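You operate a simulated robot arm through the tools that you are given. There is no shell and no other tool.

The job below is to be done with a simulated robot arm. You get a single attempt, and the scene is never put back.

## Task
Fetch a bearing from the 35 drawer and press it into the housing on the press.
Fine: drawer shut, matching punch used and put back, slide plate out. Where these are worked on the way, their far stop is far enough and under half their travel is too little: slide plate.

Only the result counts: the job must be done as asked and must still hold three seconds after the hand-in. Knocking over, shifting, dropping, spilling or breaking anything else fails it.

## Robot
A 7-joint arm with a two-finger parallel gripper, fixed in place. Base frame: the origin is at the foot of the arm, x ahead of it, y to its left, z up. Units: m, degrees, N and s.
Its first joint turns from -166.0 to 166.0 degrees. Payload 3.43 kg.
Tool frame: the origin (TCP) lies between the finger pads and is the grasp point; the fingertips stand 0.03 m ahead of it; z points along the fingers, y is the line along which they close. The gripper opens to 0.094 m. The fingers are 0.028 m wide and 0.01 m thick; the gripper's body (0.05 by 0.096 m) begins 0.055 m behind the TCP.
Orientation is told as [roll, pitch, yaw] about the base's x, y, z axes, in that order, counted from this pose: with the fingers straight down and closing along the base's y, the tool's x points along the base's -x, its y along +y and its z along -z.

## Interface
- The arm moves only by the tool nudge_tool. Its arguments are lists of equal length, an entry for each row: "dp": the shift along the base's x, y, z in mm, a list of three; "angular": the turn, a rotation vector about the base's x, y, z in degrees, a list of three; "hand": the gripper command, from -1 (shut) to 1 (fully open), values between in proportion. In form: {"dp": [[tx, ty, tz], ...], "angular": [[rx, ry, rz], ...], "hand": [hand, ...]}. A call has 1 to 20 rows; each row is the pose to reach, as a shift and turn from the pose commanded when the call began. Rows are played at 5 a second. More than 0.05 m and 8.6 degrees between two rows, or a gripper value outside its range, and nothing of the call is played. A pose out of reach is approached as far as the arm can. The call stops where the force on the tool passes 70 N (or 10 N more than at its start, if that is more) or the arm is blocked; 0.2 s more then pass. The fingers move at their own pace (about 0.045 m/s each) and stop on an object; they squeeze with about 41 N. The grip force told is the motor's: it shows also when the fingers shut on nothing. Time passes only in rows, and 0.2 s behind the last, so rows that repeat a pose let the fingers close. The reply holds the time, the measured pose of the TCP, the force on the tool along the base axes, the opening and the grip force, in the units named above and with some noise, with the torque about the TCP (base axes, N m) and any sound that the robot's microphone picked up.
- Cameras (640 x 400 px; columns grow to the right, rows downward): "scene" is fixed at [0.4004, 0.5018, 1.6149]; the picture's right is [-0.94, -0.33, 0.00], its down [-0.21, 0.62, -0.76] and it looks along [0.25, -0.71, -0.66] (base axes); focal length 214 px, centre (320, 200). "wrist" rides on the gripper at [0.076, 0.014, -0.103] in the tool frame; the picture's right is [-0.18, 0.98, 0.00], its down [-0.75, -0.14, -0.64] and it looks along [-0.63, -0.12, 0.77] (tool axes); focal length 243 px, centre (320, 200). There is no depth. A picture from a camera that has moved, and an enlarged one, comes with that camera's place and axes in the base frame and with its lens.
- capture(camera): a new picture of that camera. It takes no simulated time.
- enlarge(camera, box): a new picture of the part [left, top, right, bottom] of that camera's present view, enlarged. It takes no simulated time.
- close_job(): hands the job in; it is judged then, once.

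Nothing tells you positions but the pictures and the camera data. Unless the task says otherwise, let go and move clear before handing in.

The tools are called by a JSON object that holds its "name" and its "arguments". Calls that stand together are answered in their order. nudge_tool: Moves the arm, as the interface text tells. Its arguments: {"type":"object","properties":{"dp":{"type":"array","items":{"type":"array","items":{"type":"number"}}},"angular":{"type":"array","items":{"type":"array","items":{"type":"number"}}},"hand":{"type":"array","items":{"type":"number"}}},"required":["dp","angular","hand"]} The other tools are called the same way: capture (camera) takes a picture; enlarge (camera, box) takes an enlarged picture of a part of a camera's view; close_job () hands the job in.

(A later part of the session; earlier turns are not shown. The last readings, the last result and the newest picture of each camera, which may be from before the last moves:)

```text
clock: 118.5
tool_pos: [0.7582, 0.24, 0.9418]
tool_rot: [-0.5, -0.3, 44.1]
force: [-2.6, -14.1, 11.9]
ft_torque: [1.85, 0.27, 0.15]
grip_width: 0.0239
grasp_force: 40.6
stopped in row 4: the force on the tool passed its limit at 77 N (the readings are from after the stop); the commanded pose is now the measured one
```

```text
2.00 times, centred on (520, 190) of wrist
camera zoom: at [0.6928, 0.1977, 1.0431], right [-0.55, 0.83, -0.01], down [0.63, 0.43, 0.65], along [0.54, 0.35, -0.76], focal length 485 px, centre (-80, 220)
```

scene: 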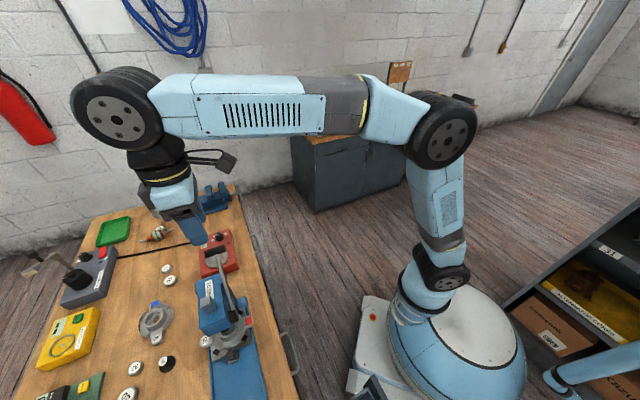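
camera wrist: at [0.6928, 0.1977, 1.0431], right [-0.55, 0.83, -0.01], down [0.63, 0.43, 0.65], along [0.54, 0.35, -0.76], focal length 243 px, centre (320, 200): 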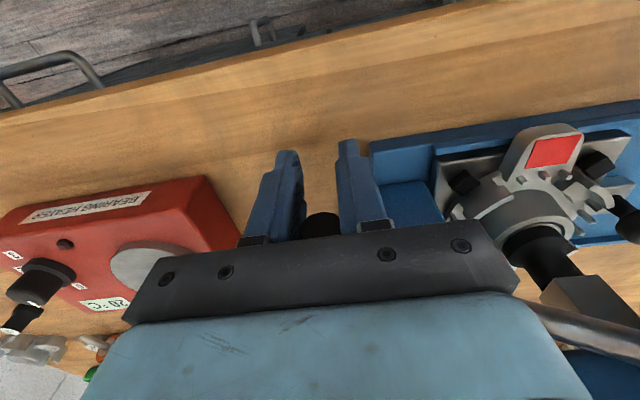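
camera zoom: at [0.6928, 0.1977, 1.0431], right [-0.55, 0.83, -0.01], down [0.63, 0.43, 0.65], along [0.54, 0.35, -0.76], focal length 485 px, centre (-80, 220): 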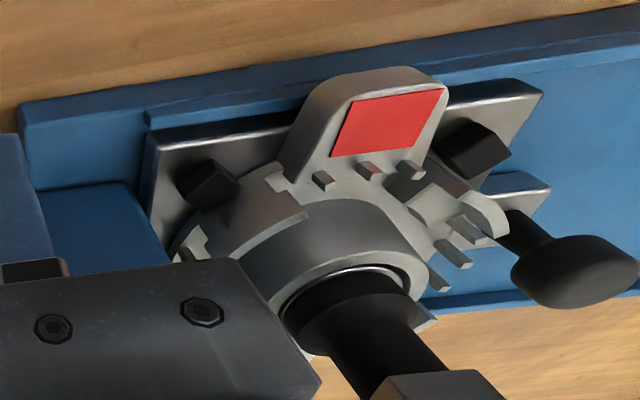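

The force limit tripped at 77 N, and the bearing looks about flush with the boss. I'll press once more slightly to confirm it's fully seated.

{"name": "nudge_tool", "arguments": {"dp": [[-0.5, 0.5, -3], [-1.2, 1.2, -6], [-2, 2, -9]], "angular": [[0, 0, 0.3], [0, 0, 0.6], [0, 0, 0.9]], "hand": [-1, -1, -1]}}

{"name": "enlarge", "arguments": {"camera": "wrist", "box": [400, 90, 640, 290]}}

{"name": "enlarge", "arguments": {"camera": "scene", "box": [170, 230, 290, 370]}}

```text
clock: 119.1
tool_pos: [0.7606, 0.2384, 0.9403]
tool_rot: [-0.6, -0.7, 44.5]
force: [-14.6, -15.4, 22.0]
ft_torque: [2.21, 0.65, 0.59]
grip_width: 0.0238
grasp_force: 41.6
stopped in row 3: the force on the tool passed its limit at 75 N (the readings are from after the stop); the commanded pose is now the measured one
```

```text
2.00 times, centred on (520, 190) of wrist
camera zoom: at [0.6928, 0.1973, 1.0424], right [-0.56, 0.83, -0.01], down [0.62, 0.43, 0.65], along [0.55, 0.36, -0.76], focal length 485 px, centre (-80, 220)
```

zoom: 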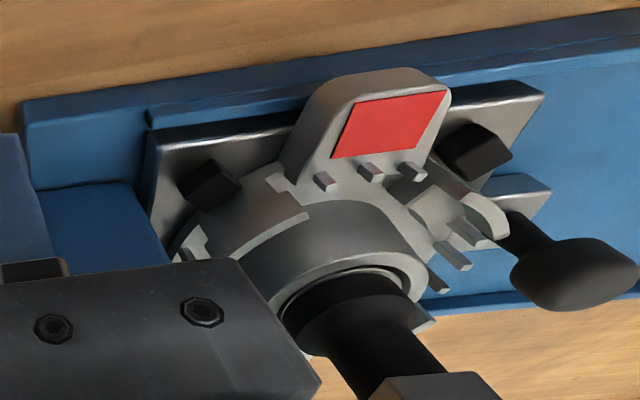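

```text
2.86 times, centred on (230, 300) of scene
camera zoom: at [0.4004, 0.5018, 1.6149], right [-0.94, -0.33, 0.0], down [-0.21, 0.62, -0.76], along [0.25, -0.71, -0.66], focal length 613 px, centre (577, -86)
```

zoom: 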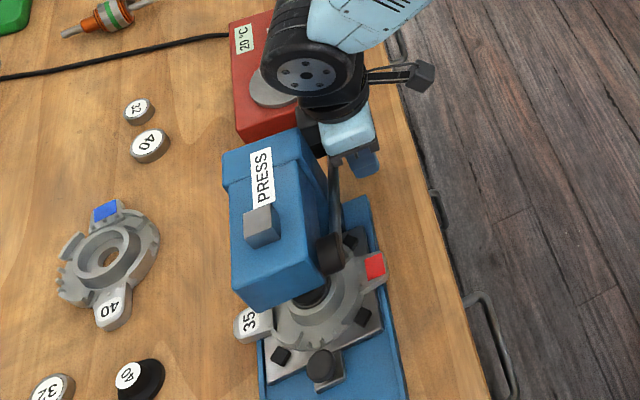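

The lever moved only about 1.5 mm more at 75 N, partly because the gripper was rubbing the shaft. I'll release the handle and press down on it from above with closed fingers for a clean final push.

{"name": "nudge_tool", "arguments": {"dp": [[-1.5, -1.5, 2], [-1.5, -1.5, 2], [-1.5, -1.5, 2], [-1.5, -1.5, 30], [-1.5, -1.5, 65], [-1.5, -1.5, 90]], "angular": [[0, 0, 0.5], [0, 0, 0.5], [0, 0, 0.5], [0.3, 0.3, 0.5], [0.6, 0.6, 0.5], [0.6, 0.6, 0.5]], "hand": [-1, 0, 0, 0, 0, 0]}}

{"name": "capture", "arguments": {"camera": "wrist"}}

{"name": "enlarge", "arguments": {"camera": "scene", "box": [170, 230, 290, 370]}}

```text
clock: 120.5
tool_pos: [0.7593, 0.2383, 1.0279]
tool_rot: [0.2, -0.7, 45.0]
force: [6.7, -11.8, 1.6]
ft_torque: [0.31, 0.12, -0.23]
grip_width: 0.0537
grasp_force: 5.8
```

```text
taken
camera wrist: at [0.694, 0.1952, 1.1297], right [-0.57, 0.82, 0.0], down [0.63, 0.43, 0.65], along [0.53, 0.37, -0.76], focal length 243 px, centre (320, 200)
```

wrist: 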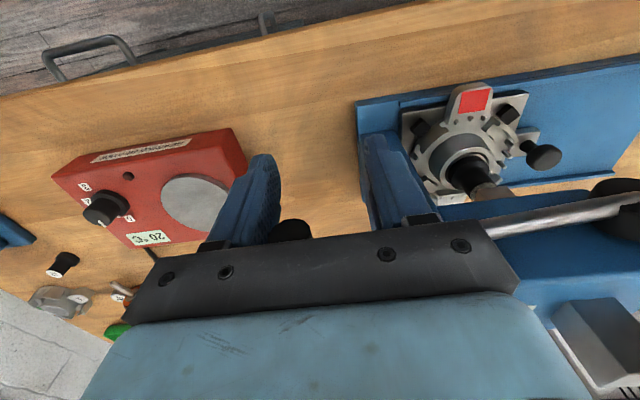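

```text
2.86 times, centred on (230, 300) of scene
camera zoom: at [0.4004, 0.5018, 1.6149], right [-0.94, -0.33, 0.0], down [-0.21, 0.62, -0.76], along [0.25, -0.71, -0.66], focal length 613 px, centre (577, -86)
```

zoom: 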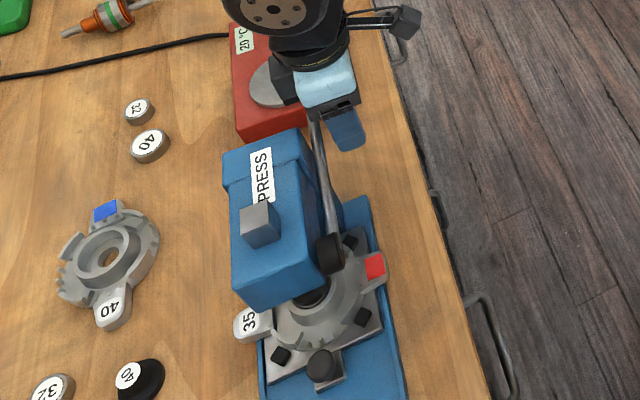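

{"name": "enlarge", "arguments": {"camera": "wrist", "box": [400, 70, 560, 210]}}

```text
2.86 times, centred on (480, 140) of wrist
camera zoom: at [0.694, 0.1952, 1.1297], right [-0.57, 0.82, 0.0], down [0.63, 0.43, 0.65], along [0.53, 0.37, -0.76], focal length 693 px, centre (-137, 371)
```

zoom: 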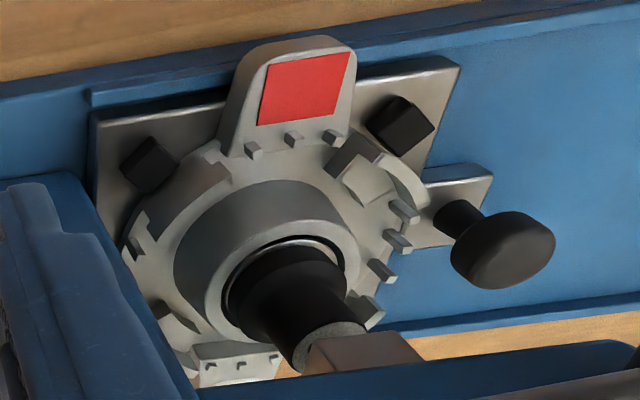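

The ram lifts by a return spring, and the punch flange now sits below the rim, so the bearing is seated. I'll follow the lever up to its rest position with open fingers and then clear it.

{"name": "nudge_tool", "arguments": {"dp": [[4.7, -4.7, 22], [4.7, -4.7, 47], [1.1, -1.1, 72], [-5.9, 5.9, 97], [-16.5, 16.5, 119], [-21.5, 21.5, 132]], "angular": [[0, 0, 0], [0, 0.5, 0], [0, 0.7, 0], [0, 0.7, 0], [0, 0.7, 0], [0, 0.7, 0]], "hand": [0, 0, 0, 0, 0, 0]}}

{"name": "capture", "arguments": {"camera": "wrist"}}

{"name": "enlarge", "arguments": {"camera": "scene", "box": [170, 230, 290, 370]}}

```text
clock: 121.9
tool_pos: [0.7372, 0.2621, 1.1618]
tool_rot: [0.5, -0.2, 45.2]
force: [1.1, 0.2, -0.3]
ft_torque: [-0.01, 0.03, 0.01]
grip_width: 0.0466
grasp_force: 0.1
```

```text
taken
camera wrist: at [0.6731, 0.2175, 1.2642], right [-0.57, 0.82, 0.01], down [0.63, 0.43, 0.64], along [0.53, 0.37, -0.77], focal length 243 px, centre (320, 200)
```

wrist: 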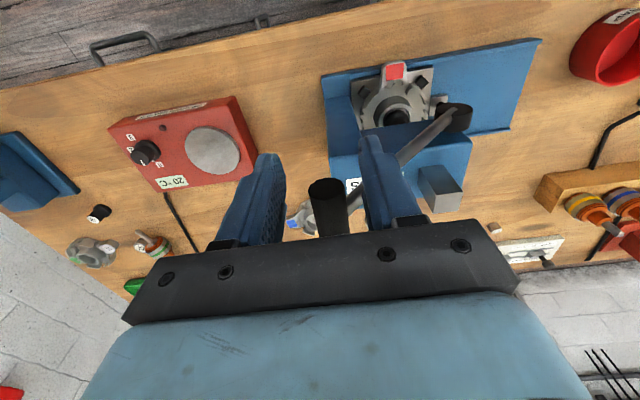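

```text
2.86 times, centred on (230, 300) of scene
camera zoom: at [0.4004, 0.5018, 1.6149], right [-0.94, -0.33, 0.0], down [-0.21, 0.62, -0.76], along [0.25, -0.71, -0.66], focal length 613 px, centre (577, -86)
```

zoom: 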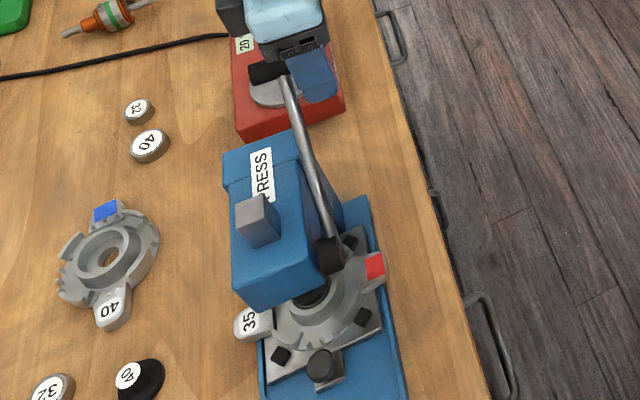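

The lever is back at rest with the ram up. Now I'll go around to the open side with yaw -45 to pull the slide plate out.

{"name": "nudge_tool", "arguments": {"dp": [[0, 0, 40], [0, 0, 80], [0, 0, 120], [-15, 22, 150], [-38, 58, 150], [-62, 94, 150], [-86, 130, 150], [-110, 168, 140], [-134, 206, 120], [-158, 244, 100], [-180, 280, 80], [-186, 289, 70]], "angular": [[0, 0, 0], [0, 0, -8], [0, 0, -16], [0, 0, -24], [0, 0, -32], [0, 0, -40], [0, 0, -48], [0, 0, -56], [0, 0, -64], [0, 0, -72], [0, 0, -80], [0, 0, -88]], "hand": [0, 0, 0, 0, 0, 0, 0, 0, 0, 0, 0, 0]}}

{"name": "capture", "arguments": {"camera": "wrist"}}

{"name": "capture", "arguments": {"camera": "scene"}}

```text
clock: 124.5
tool_pos: [0.5507, 0.5506, 1.231]
tool_rot: [0.6, -0.2, -43.0]
force: [0.9, -1.0, 0.0]
ft_torque: [0.01, 0.0, 0.01]
grip_width: 0.0468
grasp_force: 0.0
```

```text
taken
camera wrist: at [0.5032, 0.6131, 1.3329], right [0.81, 0.59, 0.01], down [0.45, -0.62, 0.64], along [0.39, -0.51, -0.77], focal length 243 px, centre (320, 200)
```

wrist: 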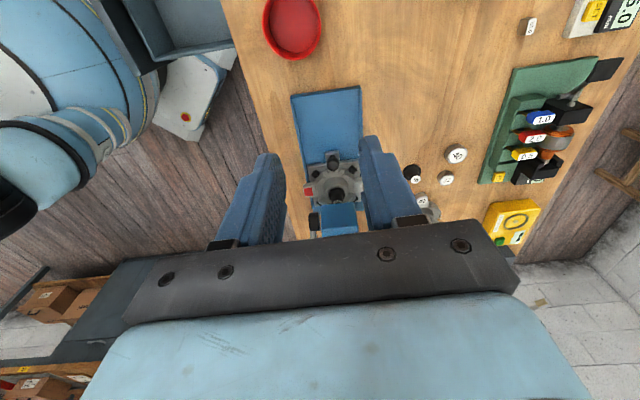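

```text
taken
```

scene: 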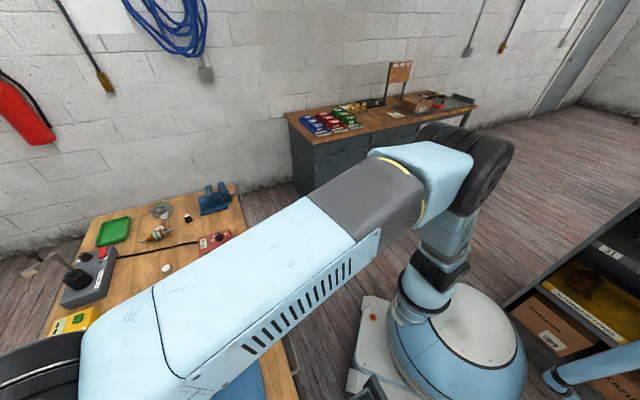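

{"name": "enlarge", "arguments": {"camera": "wrist", "box": [270, 70, 390, 240]}}

```text
2.35 times, centred on (330, 155) of wrist
camera zoom: at [0.5032, 0.6131, 1.3329], right [0.81, 0.59, 0.01], down [0.45, -0.62, 0.64], along [0.39, -0.51, -0.77], focal length 571 px, centre (296, 306)
```

zoom: 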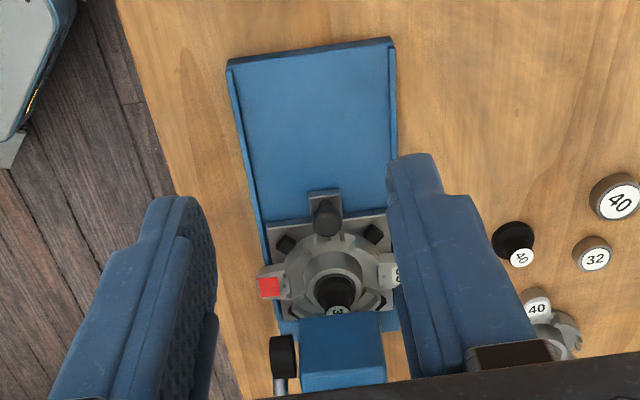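

The true plate travel is about 104 mm, and the press has shifted about 2 cm along the bench during my pushing, which I'll correct when pulling the plate out. I'll come down over the knob with a slight lean away from the head.

{"name": "nudge_tool", "arguments": {"dp": [[15, -14, -30], [32, -30, -60], [49, -47, -90], [66, -63, -120], [83, -80, -150], [100, -97, -175], [118, -113.6, -195]], "angular": [[-1, -1, -0.5], [-2.2, -2, -1], [-3.5, -3, -1.5], [-5, -4, -2], [-6.2, -5.2, -2], [-7.4, -6.5, -2], [-7.4, -6.5, -2]], "hand": [0, 0, 0, 0, 0, 0, 0]}}

{"name": "capture", "arguments": {"camera": "wrist"}}

{"name": "enlarge", "arguments": {"camera": "wrist", "box": [220, 80, 420, 240]}}

```text
clock: 126.1
tool_pos: [0.6695, 0.4339, 1.0372]
tool_rot: [-0.3, -10.1, -44.8]
force: [-1.0, 0.9, 0.4]
ft_torque: [0.01, -0.03, 0.02]
grip_width: 0.0469
grasp_force: 0.0
```

```text
taken
camera wrist: at [0.6128, 0.5124, 1.1248], right [0.82, 0.57, 0.03], down [0.35, -0.54, 0.76], along [0.45, -0.62, -0.64], focal length 243 px, centre (320, 200)
```

wrist: 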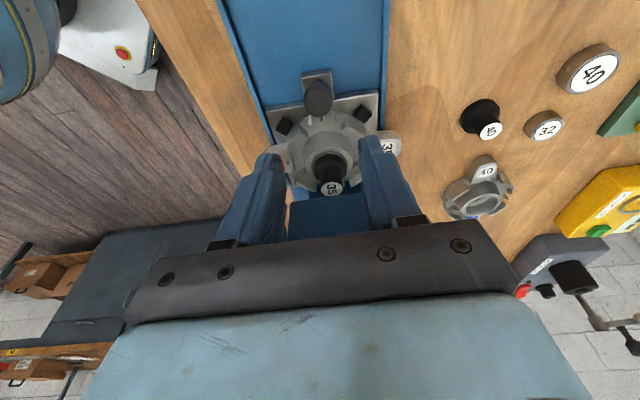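

```text
2.50 times, centred on (320, 160) of wrist
camera zoom: at [0.6128, 0.5124, 1.1248], right [0.82, 0.57, 0.03], down [0.35, -0.54, 0.76], along [0.45, -0.62, -0.64], focal length 606 px, centre (320, 300)
```

zoom: 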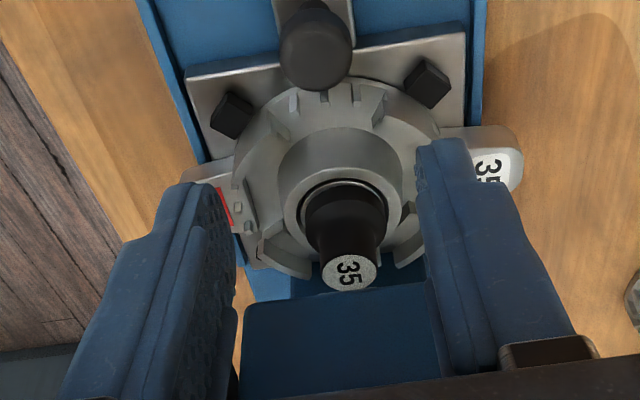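

{"name": "nudge_tool", "arguments": {"dp": [[3, -2, -30], [4.9, -3.9, -60], [4.9, -3.9, -85], [4.9, -3.9, -96]], "angular": [[0, 0, 0], [0, 0, 0], [0, 0, 0], [0, 0, 0]], "hand": [-0.2, -0.2, -0.2, -0.2]}}

{"name": "enlarge", "arguments": {"camera": "wrist", "box": [220, 100, 420, 240]}}

```text
clock: 127.1
tool_pos: [0.6721, 0.4333, 0.9406]
tool_rot: [-0.3, -10.0, -44.8]
force: [-5.7, 7.2, 1.9]
ft_torque: [-0.56, -0.42, -0.09]
grip_width: 0.0375
grasp_force: 0.1
```

```text
2.86 times, centred on (320, 170) of wrist
camera zoom: at [0.6174, 0.5104, 1.0269], right [0.82, 0.57, 0.03], down [0.35, -0.54, 0.76], along [0.45, -0.62, -0.64], focal length 693 px, centre (320, 286)
```

zoom: 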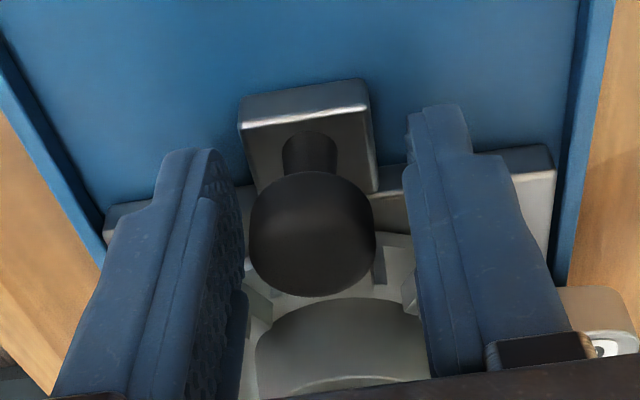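

{"name": "nudge_tool", "arguments": {"dp": [[-3, 3, 0], [-6, 6, 0], [-6, 6, 0], [-6, 6, 0], [-6, 6, 0], [-6, 6, 0]], "angular": [[0, 0, 0], [0, 0, 0], [0, 0, 0], [0, 0, 0], [0, 0, 0], [0, 0, 0]], "hand": [-0.2, -0.2, -1, -1, -1, -1]}}

{"name": "capture", "arguments": {"camera": "wrist"}}

```text
clock: 128.5
tool_pos: [0.6683, 0.4375, 0.9401]
tool_rot: [-0.4, -10.0, -44.8]
force: [-18.4, -18.7, 0.9]
ft_torque: [0.09, -1.3, -0.8]
grip_width: 0.028
grasp_force: 40.5
```

```text
taken
camera wrist: at [0.6114, 0.5149, 1.0274], right [0.82, 0.57, 0.03], down [0.35, -0.54, 0.76], along [0.45, -0.62, -0.64], focal length 243 px, centre (320, 200)
```

wrist: 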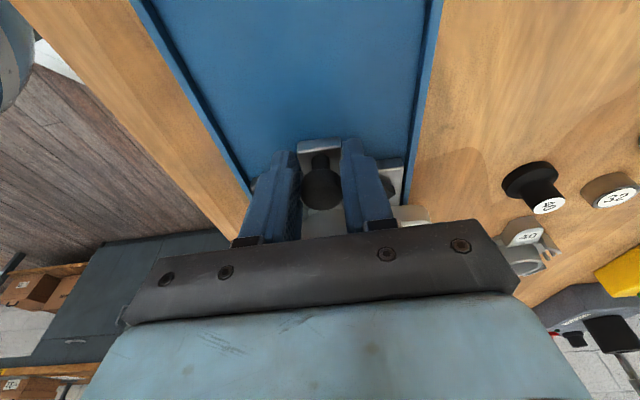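

{"name": "nudge_tool", "arguments": {"dp": [[-1, -1, 0], [-1.8, -1.8, 0], [-1.8, -1.8, 0]], "angular": [[0, 0, 0], [0, 0, 0], [0, 0, 0]], "hand": [-1, -1, -1]}}

{"name": "enlarge", "arguments": {"camera": "wrist", "box": [220, 100, 420, 240]}}

```text
clock: 129.3
tool_pos: [0.6674, 0.437, 0.9401]
tool_rot: [-0.1, -9.9, -44.8]
force: [-3.6, -2.3, -0.9]
ft_torque: [0.76, -1.13, -0.48]
grip_width: 0.028
grasp_force: 41.0
```

```text
2.86 times, centred on (320, 170) of wrist
camera zoom: at [0.6111, 0.5144, 1.0276], right [0.82, 0.57, 0.03], down [0.35, -0.54, 0.76], along [0.45, -0.62, -0.65], focal length 693 px, centre (320, 286)
```

zoom: 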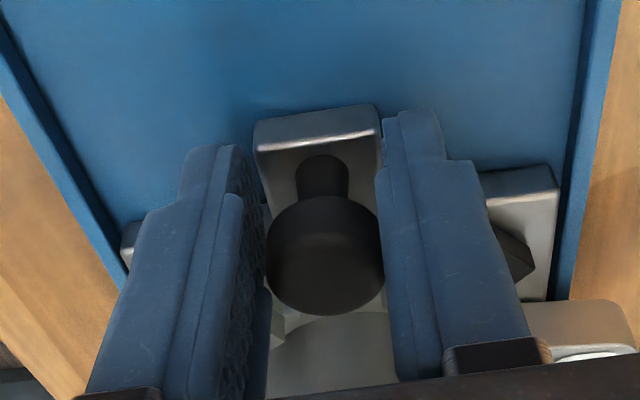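

{"name": "nudge_tool", "arguments": {"dp": [[-1, 1, 0], [-3, 3, 0], [-6, 6, 0], [-10, 10, 0], [-14.5, 14.5, 0], [-19, 19, 0], [-23.5, 23.5, 0], [-28, 28, 0], [-32.5, 32.5, 0], [-37, 37, 0], [-41.5, 41.5, 0], [-46, 46, 0], [-50, 50, 0], [-54, 54, 0], [-57, 57, 0], [-59, 59, 0]], "angular": [[0, 0, 0], [0, 0, 0], [0, 0, 0], [0, 0, 0], [0, 0, 0], [0, 0, 0], [0, 0, 0], [0, 0, 0], [0, 0, 0], [0, 0, 0], [0, 0, 0], [0, 0, 0], [0, 0, 0], [0, 0, 0], [0, 0, 0], [0, 0, 0]], "hand": [-1, -1, -1, -1, -1, -1, -1, -1, -1, -1, -1, -1, -1, -1, -1, -1]}}

{"name": "capture", "arguments": {"camera": "wrist"}}

{"name": "enlarge", "arguments": {"camera": "scene", "box": [170, 260, 320, 400]}}

```text
clock: 132.7
tool_pos: [0.6072, 0.497, 0.9409]
tool_rot: [-0.2, -10.0, -44.8]
force: [17.8, 17.5, 13.1]
ft_torque: [1.33, -0.89, -0.32]
grip_width: 0.0281
grasp_force: 40.8
```

```text
taken
camera wrist: at [0.5517, 0.5734, 1.0275], right [0.82, 0.57, 0.03], down [0.35, -0.54, 0.76], along [0.45, -0.62, -0.64], focal length 243 px, centre (320, 200)
```

wrist: 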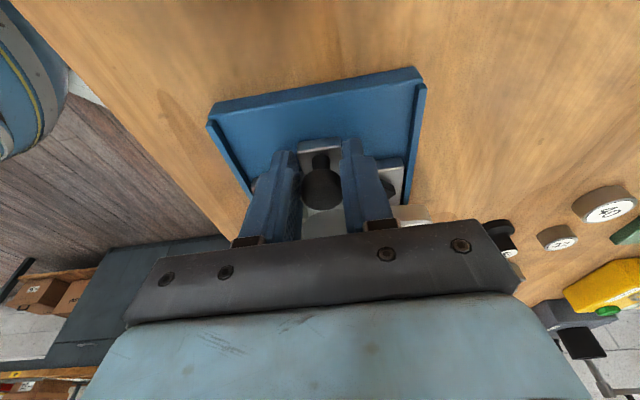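

```text
2.86 times, centred on (245, 330) of scene
camera zoom: at [0.4004, 0.5018, 1.6149], right [-0.94, -0.33, 0.0], down [-0.21, 0.62, -0.76], along [0.25, -0.71, -0.66], focal length 613 px, centre (534, -171)
```

zoom: 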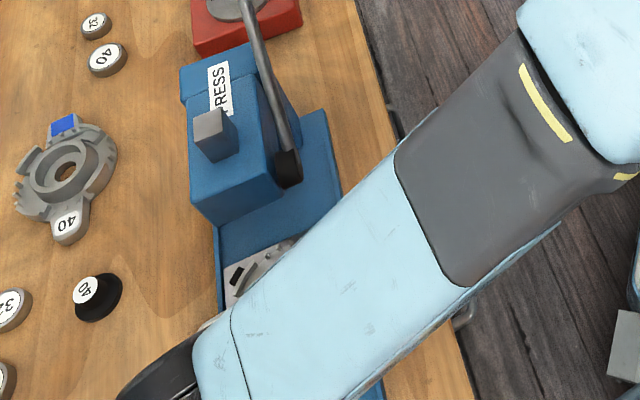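

{"name": "nudge_tool", "arguments": {"dp": [[1, 1, 0], [0, 2.2, 0], [-2, 4.2, 0], [-4, 6.2, 0], [-6, 8.2, 0], [-8, 10.2, 0], [-10, 12.2, 0], [-12, 14.2, 0]], "angular": [[0, 0, 0], [0, 0, 0], [0, 0, 0], [0, 0, 0], [0, 0, 0], [0, 0, 0], [0, 0, 0], [0, 0, 0]], "hand": [-1, -1, -1, -1, -1, -1, -1, -1]}}

{"name": "capture", "arguments": {"camera": "wrist"}}

{"name": "enlarge", "arguments": {"camera": "scene", "box": [170, 260, 320, 400]}}

```text
clock: 134.5
tool_pos: [0.5949, 0.5105, 0.9396]
tool_rot: [-0.2, -10.0, -44.8]
force: [-4.9, -5.3, -0.1]
ft_torque: [0.1, -1.65, -0.57]
grip_width: 0.0278
grasp_force: 40.6
```

```text
taken
camera wrist: at [0.5386, 0.5872, 1.0274], right [0.82, 0.57, 0.03], down [0.35, -0.54, 0.76], along [0.45, -0.62, -0.64], focal length 243 px, centre (320, 200)
```

wrist: 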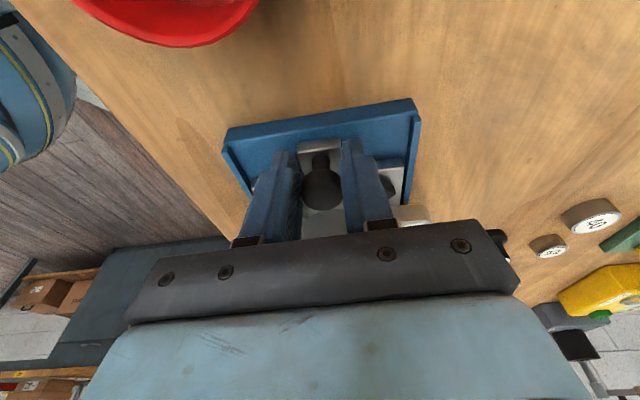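

```text
2.86 times, centred on (245, 330) of scene
camera zoom: at [0.4004, 0.5018, 1.6149], right [-0.94, -0.33, 0.0], down [-0.21, 0.62, -0.76], along [0.25, -0.71, -0.66], focal length 613 px, centre (534, -171)
```

zoom: 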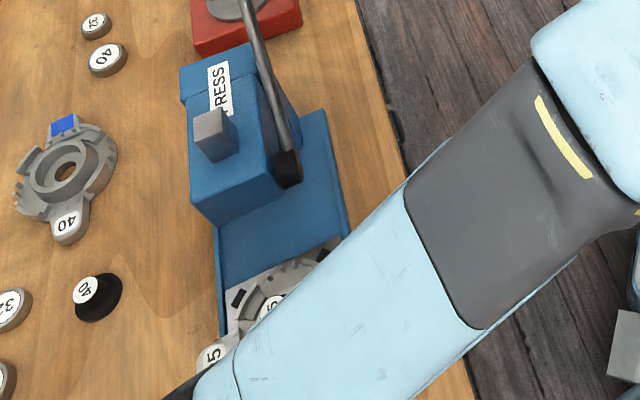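

{"name": "nudge_tool", "arguments": {"dp": [[-2, 2, 0], [-4, 4, 0], [-6, 6, 0], [-8, 8, 0]], "angular": [[0, 0, 0], [0, 0, 0], [0, 0, 0], [0, 0, 0]], "hand": [-1, -1, -1, -1]}}

{"name": "enlarge", "arguments": {"camera": "scene", "box": [170, 260, 320, 400]}}

```text
clock: 135.5
tool_pos: [0.5883, 0.5155, 0.9411]
tool_rot: [-0.4, -10.0, -44.9]
force: [6.1, -25.0, 0.0]
ft_torque: [0.66, -0.96, -0.55]
grip_width: 0.028
grasp_force: 40.8
```

```text
2.86 times, centred on (245, 330) of scene
camera zoom: at [0.4004, 0.5018, 1.6149], right [-0.94, -0.33, 0.0], down [-0.21, 0.62, -0.76], along [0.25, -0.71, -0.66], focal length 613 px, centre (534, -171)
```

zoom: 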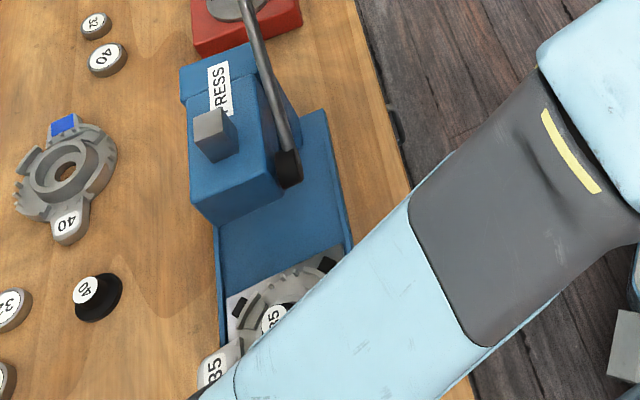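

{"name": "nudge_tool", "arguments": {"dp": [[-1.5, 2.5, 0], [-3, 4, 0], [-4.5, 5.5, 0], [-6, 7, 0]], "angular": [[0, 0, 0], [0, 0, 0], [0, 0, 0], [0, 0, 0]], "hand": [-1, -1, -1, -1]}}

{"name": "capture", "arguments": {"camera": "wrist"}}

{"name": "enlarge", "arguments": {"camera": "scene", "box": [170, 260, 320, 400]}}

```text
clock: 136.5
tool_pos: [0.5816, 0.5256, 0.9401]
tool_rot: [-0.2, -10.1, -44.9]
force: [0.0, 0.1, 1.0]
ft_torque: [0.02, 0.01, -0.02]
grip_width: 0.0
grasp_force: 33.1
```

```text
taken
camera wrist: at [0.5256, 0.6025, 1.0278], right [0.82, 0.57, 0.03], down [0.35, -0.54, 0.76], along [0.45, -0.62, -0.65], focal length 243 px, centre (320, 200)
```

wrist: 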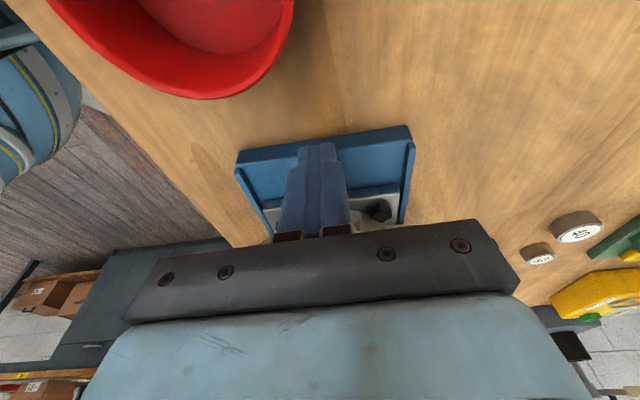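

```text
2.86 times, centred on (245, 330) of scene
camera zoom: at [0.4004, 0.5018, 1.6149], right [-0.94, -0.33, 0.0], down [-0.21, 0.62, -0.76], along [0.25, -0.71, -0.66], focal length 613 px, centre (534, -171)
```

zoom: 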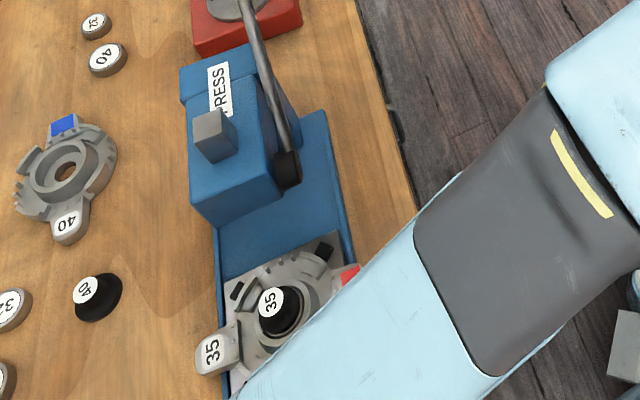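

The fingers slipped off at the out stop; the plate is out and the punch is still standing on the bearing. I'll back off, clear the view, and check the press position against the start.

{"name": "nudge_tool", "arguments": {"dp": [[-8, 8, 0], [-15, 15, 20], [-25, 25, 60], [-40, 40, 100], [-55, 55, 140], [-75, 75, 180], [-100, 95, 220], [-130, 110, 250], [-160, 110, 280]], "angular": [[0, 0, 0], [0, 0, 0], [2, 2, 0], [4, 4, 0], [6, 6, 0], [7, 7, 0], [7, 7, 5], [7, 7, 10], [7, 7, 15]], "hand": [-1, -1, -1, -1, -1, -1, -1, -1, -1]}}

{"name": "capture", "arguments": {"camera": "scene"}}

{"name": "enlarge", "arguments": {"camera": "scene", "box": [160, 270, 320, 400]}}

{"name": "capture", "arguments": {"camera": "wrist"}}

```text
refused: row 7 steps farther than a row can; nothing moved
```

```text
taken
```

scene: 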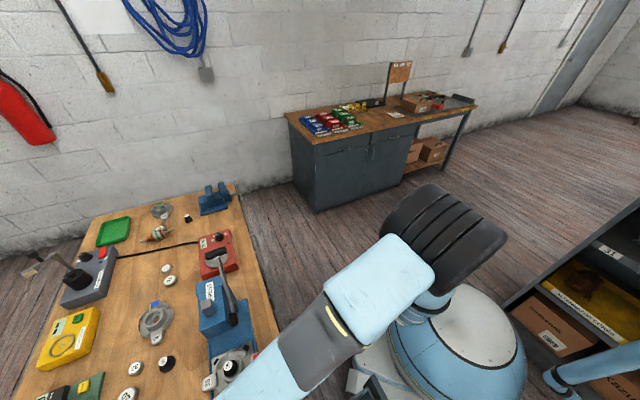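

```text
3.08 times, centred on (240, 335) of scene
camera zoom: at [0.4004, 0.5018, 1.6149], right [-0.94, -0.33, 0.0], down [-0.21, 0.62, -0.76], along [0.25, -0.71, -0.66], focal length 660 px, centre (566, -215)
```

zoom: 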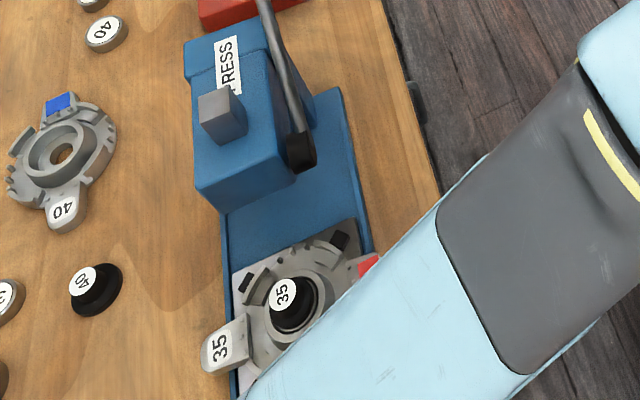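

```text
taken
camera wrist: at [0.5256, 0.6025, 1.0278], right [0.82, 0.57, 0.03], down [0.35, -0.54, 0.76], along [0.45, -0.62, -0.65], focal length 243 px, centre (320, 200)
```

wrist: 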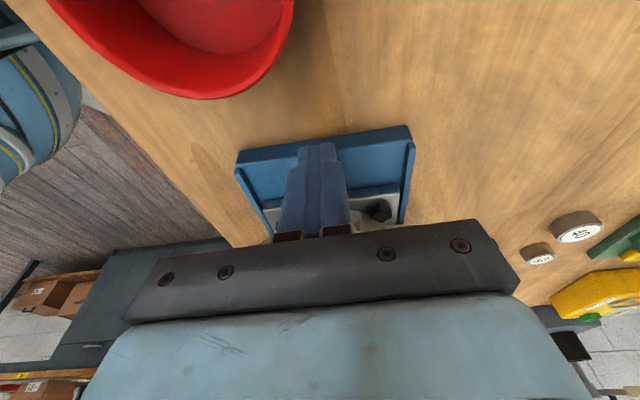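

{"name": "nudge_tool", "arguments": {"dp": [[-8, 8, 0], [-15, 15, 20], [-25, 25, 55], [-30, 30, 95], [-30, 30, 135], [-30, 30, 175], [-30, 30, 215], [-30, 30, 245]], "angular": [[0, 0, 0], [1, 1, 0], [3, 3, 0], [5, 5, 0], [7.1, 7.1, 0], [7.1, 7.1, 0], [7.1, 7.1, 0], [7.1, 7.1, 0]], "hand": [-1, -1, -1, -1, -1, -1, -1, -1]}}

{"name": "nudge_tool", "arguments": {"dp": [[5, -5, 0], [10, -10, 0], [15, -15, 0], [20, -20, 0], [25, -25, 0], [30, -30, 0], [35, -35, 0], [40, -40, 0], [45, -45, 0], [50, -50, 0], [55, -60, 0], [55.5, -60.5, 0]], "angular": [[0, 0, 7.5], [0, 0, 15], [0, 0, 22.5], [0, 0, 30], [0, 0, 37.5], [0, 0, 45], [0, 0, 52.5], [0, 0, 60], [0, 0, 67.5], [0, 0, 75], [0, 0, 82.5], [0, 0, 89.9]], "hand": [-1, -1, -1, -1, -1, -1, 0.1, 0.1, 0.1, 0.1, 0.1, 0.1]}}

{"name": "capture", "arguments": {"camera": "wrist"}}

```text
clock: 138.3
tool_pos: [0.5512, 0.5551, 1.1845]
tool_rot: [-0.2, 0.0, -44.8]
force: [-0.5, 1.0, 0.5]
ft_torque: [0.01, 0.02, 0.01]
grip_width: 0.0
grasp_force: 33.6
```

```text
clock: 140.9
tool_pos: [0.6073, 0.4953, 1.1857]
tool_rot: [-0.1, 0.1, 45.1]
force: [0.9, -0.4, 0.0]
ft_torque: [-0.02, -0.01, -0.03]
grip_width: 0.0514
grasp_force: 0.0
```

```text
taken
camera wrist: at [0.5426, 0.4522, 1.2881], right [-0.57, 0.82, 0.0], down [0.63, 0.44, 0.64], along [0.53, 0.36, -0.77], focal length 243 px, centre (320, 200)
```

wrist: 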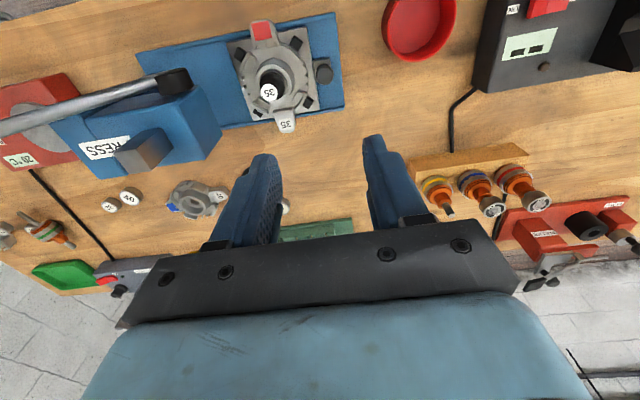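

{"name": "enlarge", "arguments": {"camera": "wrist", "box": [250, 0, 370, 120]}}

{"name": "enlarge", "arguments": {"camera": "wrist", "box": [0, 40, 260, 230]}}

{"name": "enlarge", "arguments": {"camera": "scene", "box": [160, 270, 320, 400]}}

```text
3.33 times, centred on (310, 60) of wrist
camera zoom: at [0.5426, 0.4522, 1.2881], right [-0.57, 0.82, 0.0], down [0.63, 0.44, 0.64], along [0.53, 0.36, -0.77], focal length 809 px, centre (353, 667)
```

zoom: 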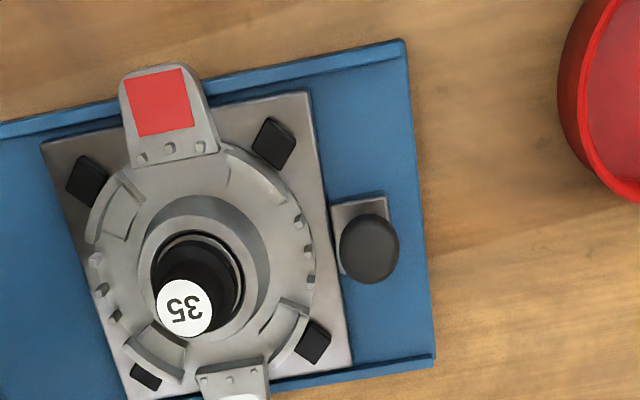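

```text
2.11 times, centred on (130, 135) of wrist
camera zoom: at [0.5426, 0.4522, 1.2881], right [-0.57, 0.82, 0.0], down [0.63, 0.44, 0.64], along [0.53, 0.36, -0.77], focal length 511 px, centre (720, 337)
```

zoom: 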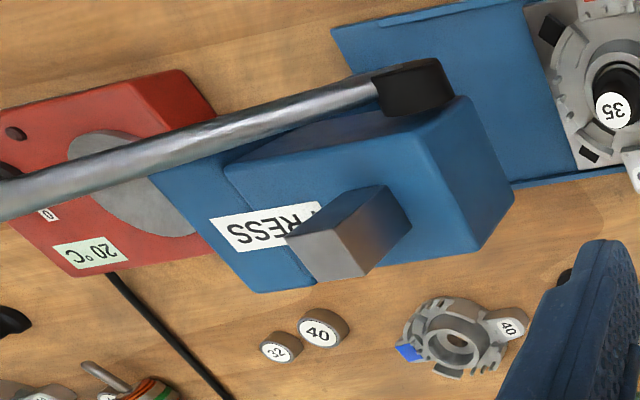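

```text
3.08 times, centred on (240, 335) of scene
camera zoom: at [0.4004, 0.5018, 1.6149], right [-0.94, -0.33, 0.0], down [-0.21, 0.62, -0.76], along [0.25, -0.71, -0.66], focal length 660 px, centre (566, -215)
```

zoom: 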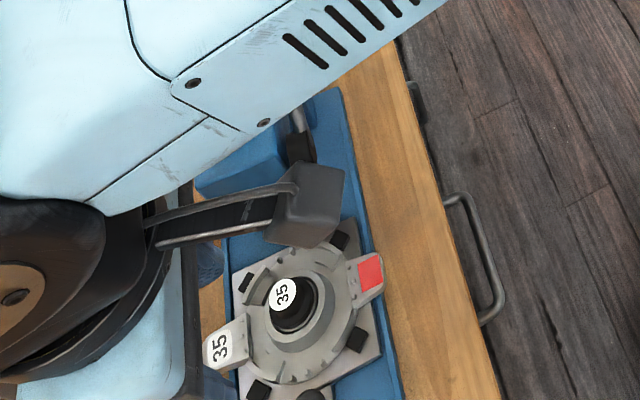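

The plate is about 16 mm short of its out stop, and the press sits about 20 mm from its original spot. I'll insert the closed fingers between the boss and the knob and push the knob outward. That finishes the slide and then moves the press back.

{"name": "nudge_tool", "arguments": {"dp": [[6, -6, -30], [13.5, -13, -65], [13.5, -13, -105], [13.5, -13, -145], [13.5, -13, -175]], "angular": [[0, 0, 0], [0, 0, 0], [0, 0, 0], [0, 0, 0], [0, 0, 0]], "hand": [-1, -1, -1, -1, -1]}}

{"name": "capture", "arguments": {"camera": "wrist"}}

{"name": "enlarge", "arguments": {"camera": "wrist", "box": [240, 60, 400, 200]}}

```text
clock: 142.1
tool_pos: [0.6211, 0.4814, 1.0105]
tool_rot: [-0.2, 0.1, 45.1]
force: [-0.2, 0.3, 0.2]
ft_torque: [-0.01, 0.0, -0.01]
grip_width: 0.0001
grasp_force: 32.7
```

```text
taken
camera wrist: at [0.5577, 0.4392, 1.1127], right [-0.57, 0.82, 0.0], down [0.63, 0.44, 0.64], along [0.53, 0.36, -0.77], focal length 243 px, centre (320, 200)
```

wrist: 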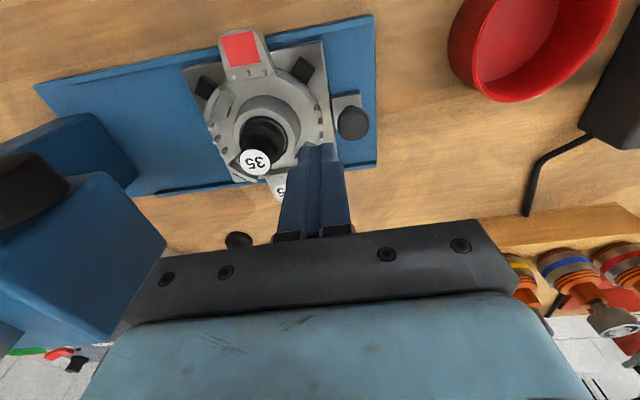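

```text
2.86 times, centred on (320, 130) of wrist
camera zoom: at [0.5577, 0.4392, 1.1127], right [-0.57, 0.82, 0.0], down [0.63, 0.44, 0.64], along [0.53, 0.36, -0.77], focal length 693 px, centre (320, 400)
```

zoom: 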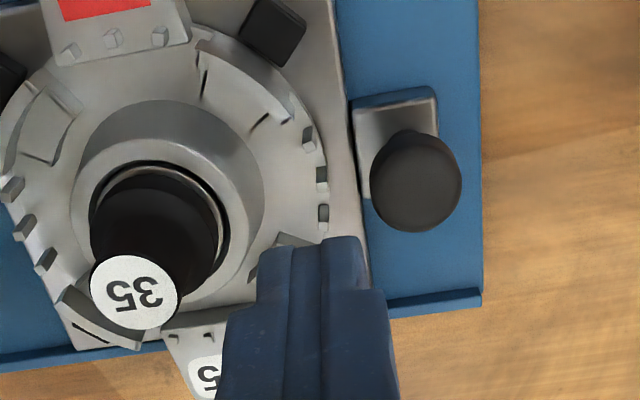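

{"name": "nudge_tool", "arguments": {"dp": [[0, 0, -30], [0, 0, -50], [0, 0, -57]], "angular": [[0, 0, 0], [0, 0, 0], [0, 0, 0]], "hand": [-1, -1, -1]}}

{"name": "enlarge", "arguments": {"camera": "wrist", "box": [240, 60, 400, 240]}}

```text
clock: 142.9
tool_pos: [0.6198, 0.4818, 0.9538]
tool_rot: [-0.1, 0.1, 45.1]
force: [0.5, 0.0, 0.0]
ft_torque: [0.03, 0.04, -0.02]
grip_width: 0.0
grasp_force: 33.1
```

```text
2.22 times, centred on (320, 150) of wrist
camera zoom: at [0.5562, 0.4393, 1.0559], right [-0.57, 0.82, 0.0], down [0.63, 0.44, 0.64], along [0.53, 0.36, -0.77], focal length 539 px, centre (320, 311)
```

zoom: 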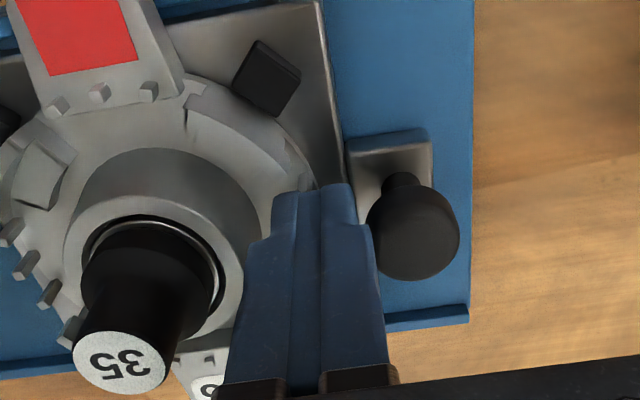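

{"name": "nudge_tool", "arguments": {"dp": [[-1.5, 1.5, 0], [-3, 3, 0], [-5, 5, 0], [-7, 7, 0], [-9, 9, 0], [-11, 11, 0], [-12.5, 12.5, 0]], "angular": [[0, 0, 0], [0, 0, 0], [0, 0, 0], [0, 0, 0], [0, 0, 0], [0, 0, 0], [0, 0, 0]], "hand": [-1, -1, -1, -1, -1, -1, -1]}}

{"name": "enlarge", "arguments": {"camera": "wrist", "box": [240, 60, 400, 240]}}

```text
clock: 144.5
tool_pos: [0.6093, 0.4936, 0.9529]
tool_rot: [-0.2, 0.0, 45.0]
force: [3.8, -6.9, 4.8]
ft_torque: [-0.11, 0.02, -0.01]
grip_width: 0.0
grasp_force: 33.1
```

```text
2.22 times, centred on (320, 150) of wrist
camera zoom: at [0.544, 0.451, 1.0554], right [-0.56, 0.83, 0.0], down [0.63, 0.44, 0.64], along [0.53, 0.36, -0.77], focal length 539 px, centre (320, 311)
```

zoom: 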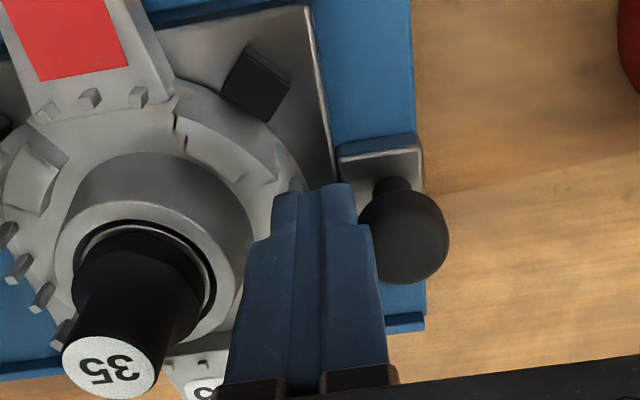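

{"name": "nudge_tool", "arguments": {"dp": [[-1.4, 1.4, 0], [-2.8, 2.8, 0], [-4.2, 4.2, 0], [-5.6, 5.6, 0], [-7, 7, 0]], "angular": [[0, 0, 0], [0, 0, 0], [0, 0, 0], [0, 0, 0], [0, 0, 0]], "hand": [-1, -1, -1, -1, -1]}}

{"name": "enlarge", "arguments": {"camera": "wrist", "box": [240, 60, 400, 240]}}

```text
clock: 145.7
tool_pos: [0.6009, 0.4996, 0.9525]
tool_rot: [-0.2, 0.0, 45.1]
force: [26.0, -23.3, 7.8]
ft_torque: [-0.29, -0.4, -0.11]
grip_width: 0.0002
grasp_force: 32.7
```

```text
2.22 times, centred on (320, 150) of wrist
camera zoom: at [0.5372, 0.4572, 1.0552], right [-0.57, 0.82, 0.0], down [0.63, 0.43, 0.64], along [0.53, 0.36, -0.77], focal length 539 px, centre (320, 311)
```

zoom: 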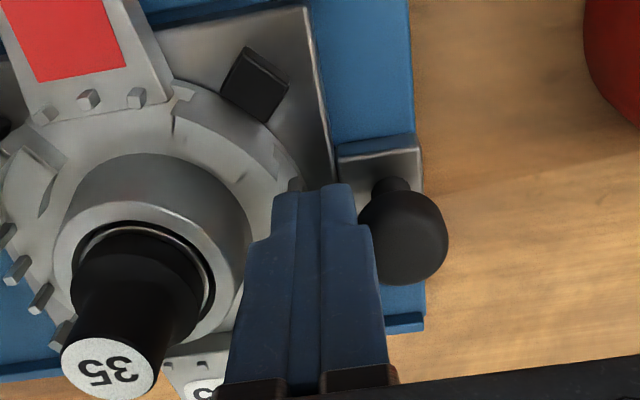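

{"name": "nudge_tool", "arguments": {"dp": [[-1.4, 1.4, 0], [-2.8, 2.8, 0], [-4.2, 4.2, 0], [-5.6, 5.6, 0], [-7, 7, 0], [-8.2, 8.2, 0]], "angular": [[0, 0, 0], [0, 0, 0], [0, 0, 0], [0, 0, 0], [0, 0, 0], [0, 0, 0]], "hand": [-1, -1, -1, -1, -1, -1]}}

{"name": "enlarge", "arguments": {"camera": "wrist", "box": [240, 60, 400, 240]}}

```text
clock: 147.1
tool_pos: [0.595, 0.5065, 0.9527]
tool_rot: [-0.2, 0.0, 44.9]
force: [28.1, -32.0, 3.0]
ft_torque: [-0.53, -0.48, -0.1]
grip_width: 0.0
grasp_force: 33.1
```

```text
2.22 times, centred on (320, 150) of wrist
camera zoom: at [0.5303, 0.4647, 1.055], right [-0.56, 0.83, 0.0], down [0.63, 0.43, 0.64], along [0.53, 0.36, -0.77], focal length 539 px, centre (320, 311)
```

zoom: 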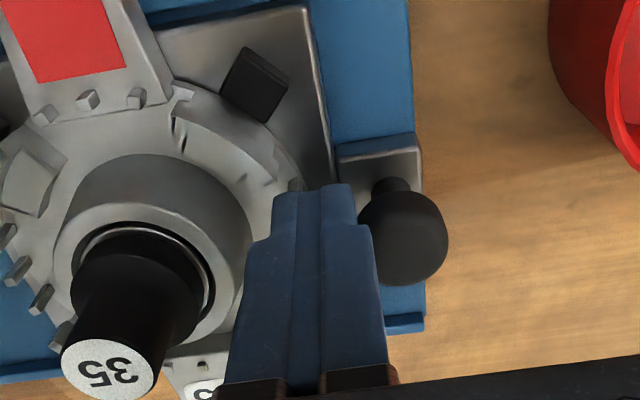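

{"name": "nudge_tool", "arguments": {"dp": [[2, -2, 0], [4, -4, 10], [4, -4, 50], [4, -4, 90], [4, -4, 130], [6, -6, 170], [10, -10, 210], [12.3, -11.4, 233]], "angular": [[0, 0, 0], [0, 0, 0], [0, 0, 0], [0, 0, 0], [0, 0, 0], [0, 0, 0], [0, 0, 0], [0, 0, 0]], "hand": [-1, -1, -1, -1, -1, 0, 0.1, 0.1]}}

{"name": "capture", "arguments": {"camera": "wrist"}}

{"name": "enlarge", "arguments": {"camera": "wrist", "box": [250, 0, 370, 120]}}

{"name": "enlarge", "arguments": {"camera": "wrist", "box": [0, 40, 260, 230]}}

```text
clock: 148.9
tool_pos: [0.6052, 0.4979, 1.1882]
tool_rot: [-0.2, 0.1, 45.1]
force: [-0.1, -0.4, 0.5]
ft_torque: [-0.03, 0.04, 0.0]
grip_width: 0.0515
grasp_force: 0.1
```

```text
taken
camera wrist: at [0.5403, 0.4552, 1.2897], right [-0.57, 0.82, 0.0], down [0.63, 0.44, 0.64], along [0.53, 0.36, -0.77], focal length 243 px, centre (320, 200)
```

wrist: 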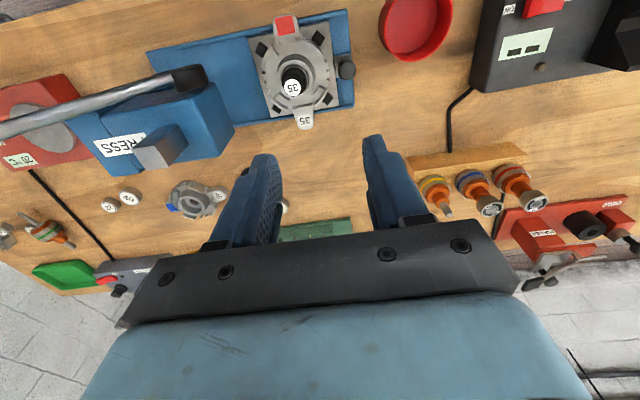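

```text
3.33 times, centred on (310, 60) of wrist
camera zoom: at [0.5403, 0.4552, 1.2897], right [-0.57, 0.82, 0.0], down [0.63, 0.44, 0.64], along [0.53, 0.36, -0.77], focal length 809 px, centre (353, 667)
```

zoom: 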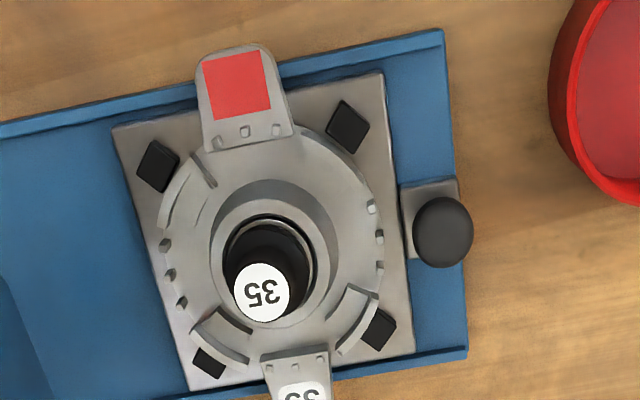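

```text
2.11 times, centred on (130, 135) of wrist
camera zoom: at [0.5403, 0.4552, 1.2897], right [-0.57, 0.82, 0.0], down [0.63, 0.44, 0.64], along [0.53, 0.36, -0.77], focal length 511 px, centre (720, 337)
```

zoom: 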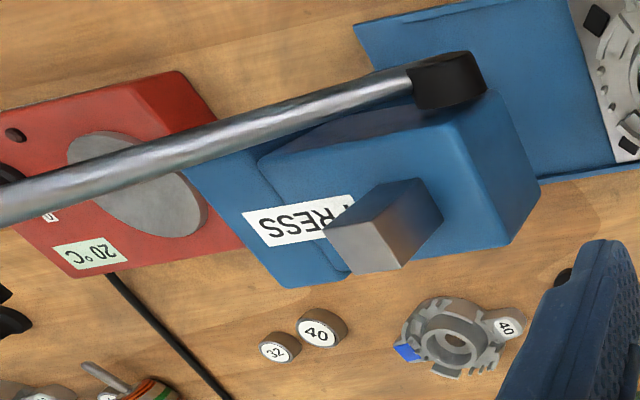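

The press is back within about 1–2 mm of its original place and the plate is fully out. Now I'll retrieve the punch.

{"name": "nudge_tool", "arguments": {"dp": [[9, -8, -35], [18, -15, -75], [26, -22, -115], [26, -22, -150]], "angular": [[0, 0, 0], [0, 0, 0], [0, 0, 0], [0, 0, 0]], "hand": [0.1, 0.1, 0.1, 0.1]}}

{"name": "capture", "arguments": {"camera": "wrist"}}

{"name": "enlarge", "arguments": {"camera": "wrist", "box": [240, 70, 400, 200]}}

```text
clock: 149.9
tool_pos: [0.633, 0.4772, 1.0366]
tool_rot: [-0.2, 0.0, 45.2]
force: [-0.6, -0.2, 0.6]
ft_torque: [0.01, -0.03, 0.0]
grip_width: 0.0517
grasp_force: 0.1
```

```text
taken
camera wrist: at [0.5685, 0.4345, 1.1385], right [-0.57, 0.82, 0.0], down [0.63, 0.43, 0.64], along [0.53, 0.36, -0.77], focal length 243 px, centre (320, 200)
```

wrist: 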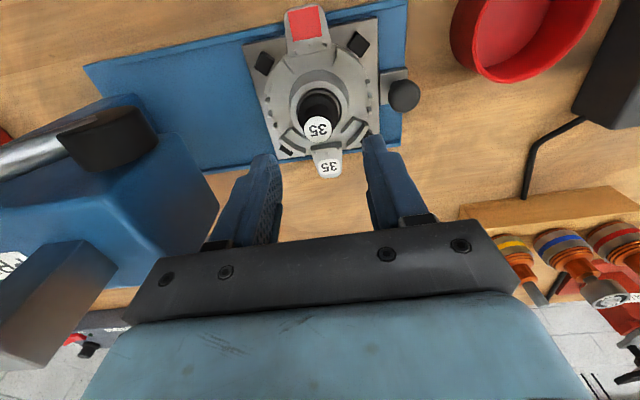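

```text
3.08 times, centred on (320, 135) of wrist
camera zoom: at [0.5685, 0.4345, 1.1385], right [-0.57, 0.82, 0.0], down [0.63, 0.43, 0.64], along [0.53, 0.36, -0.77], focal length 746 px, centre (320, 400)
```

zoom: 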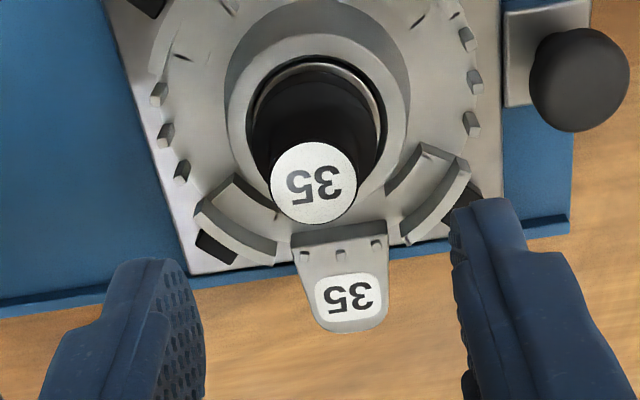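

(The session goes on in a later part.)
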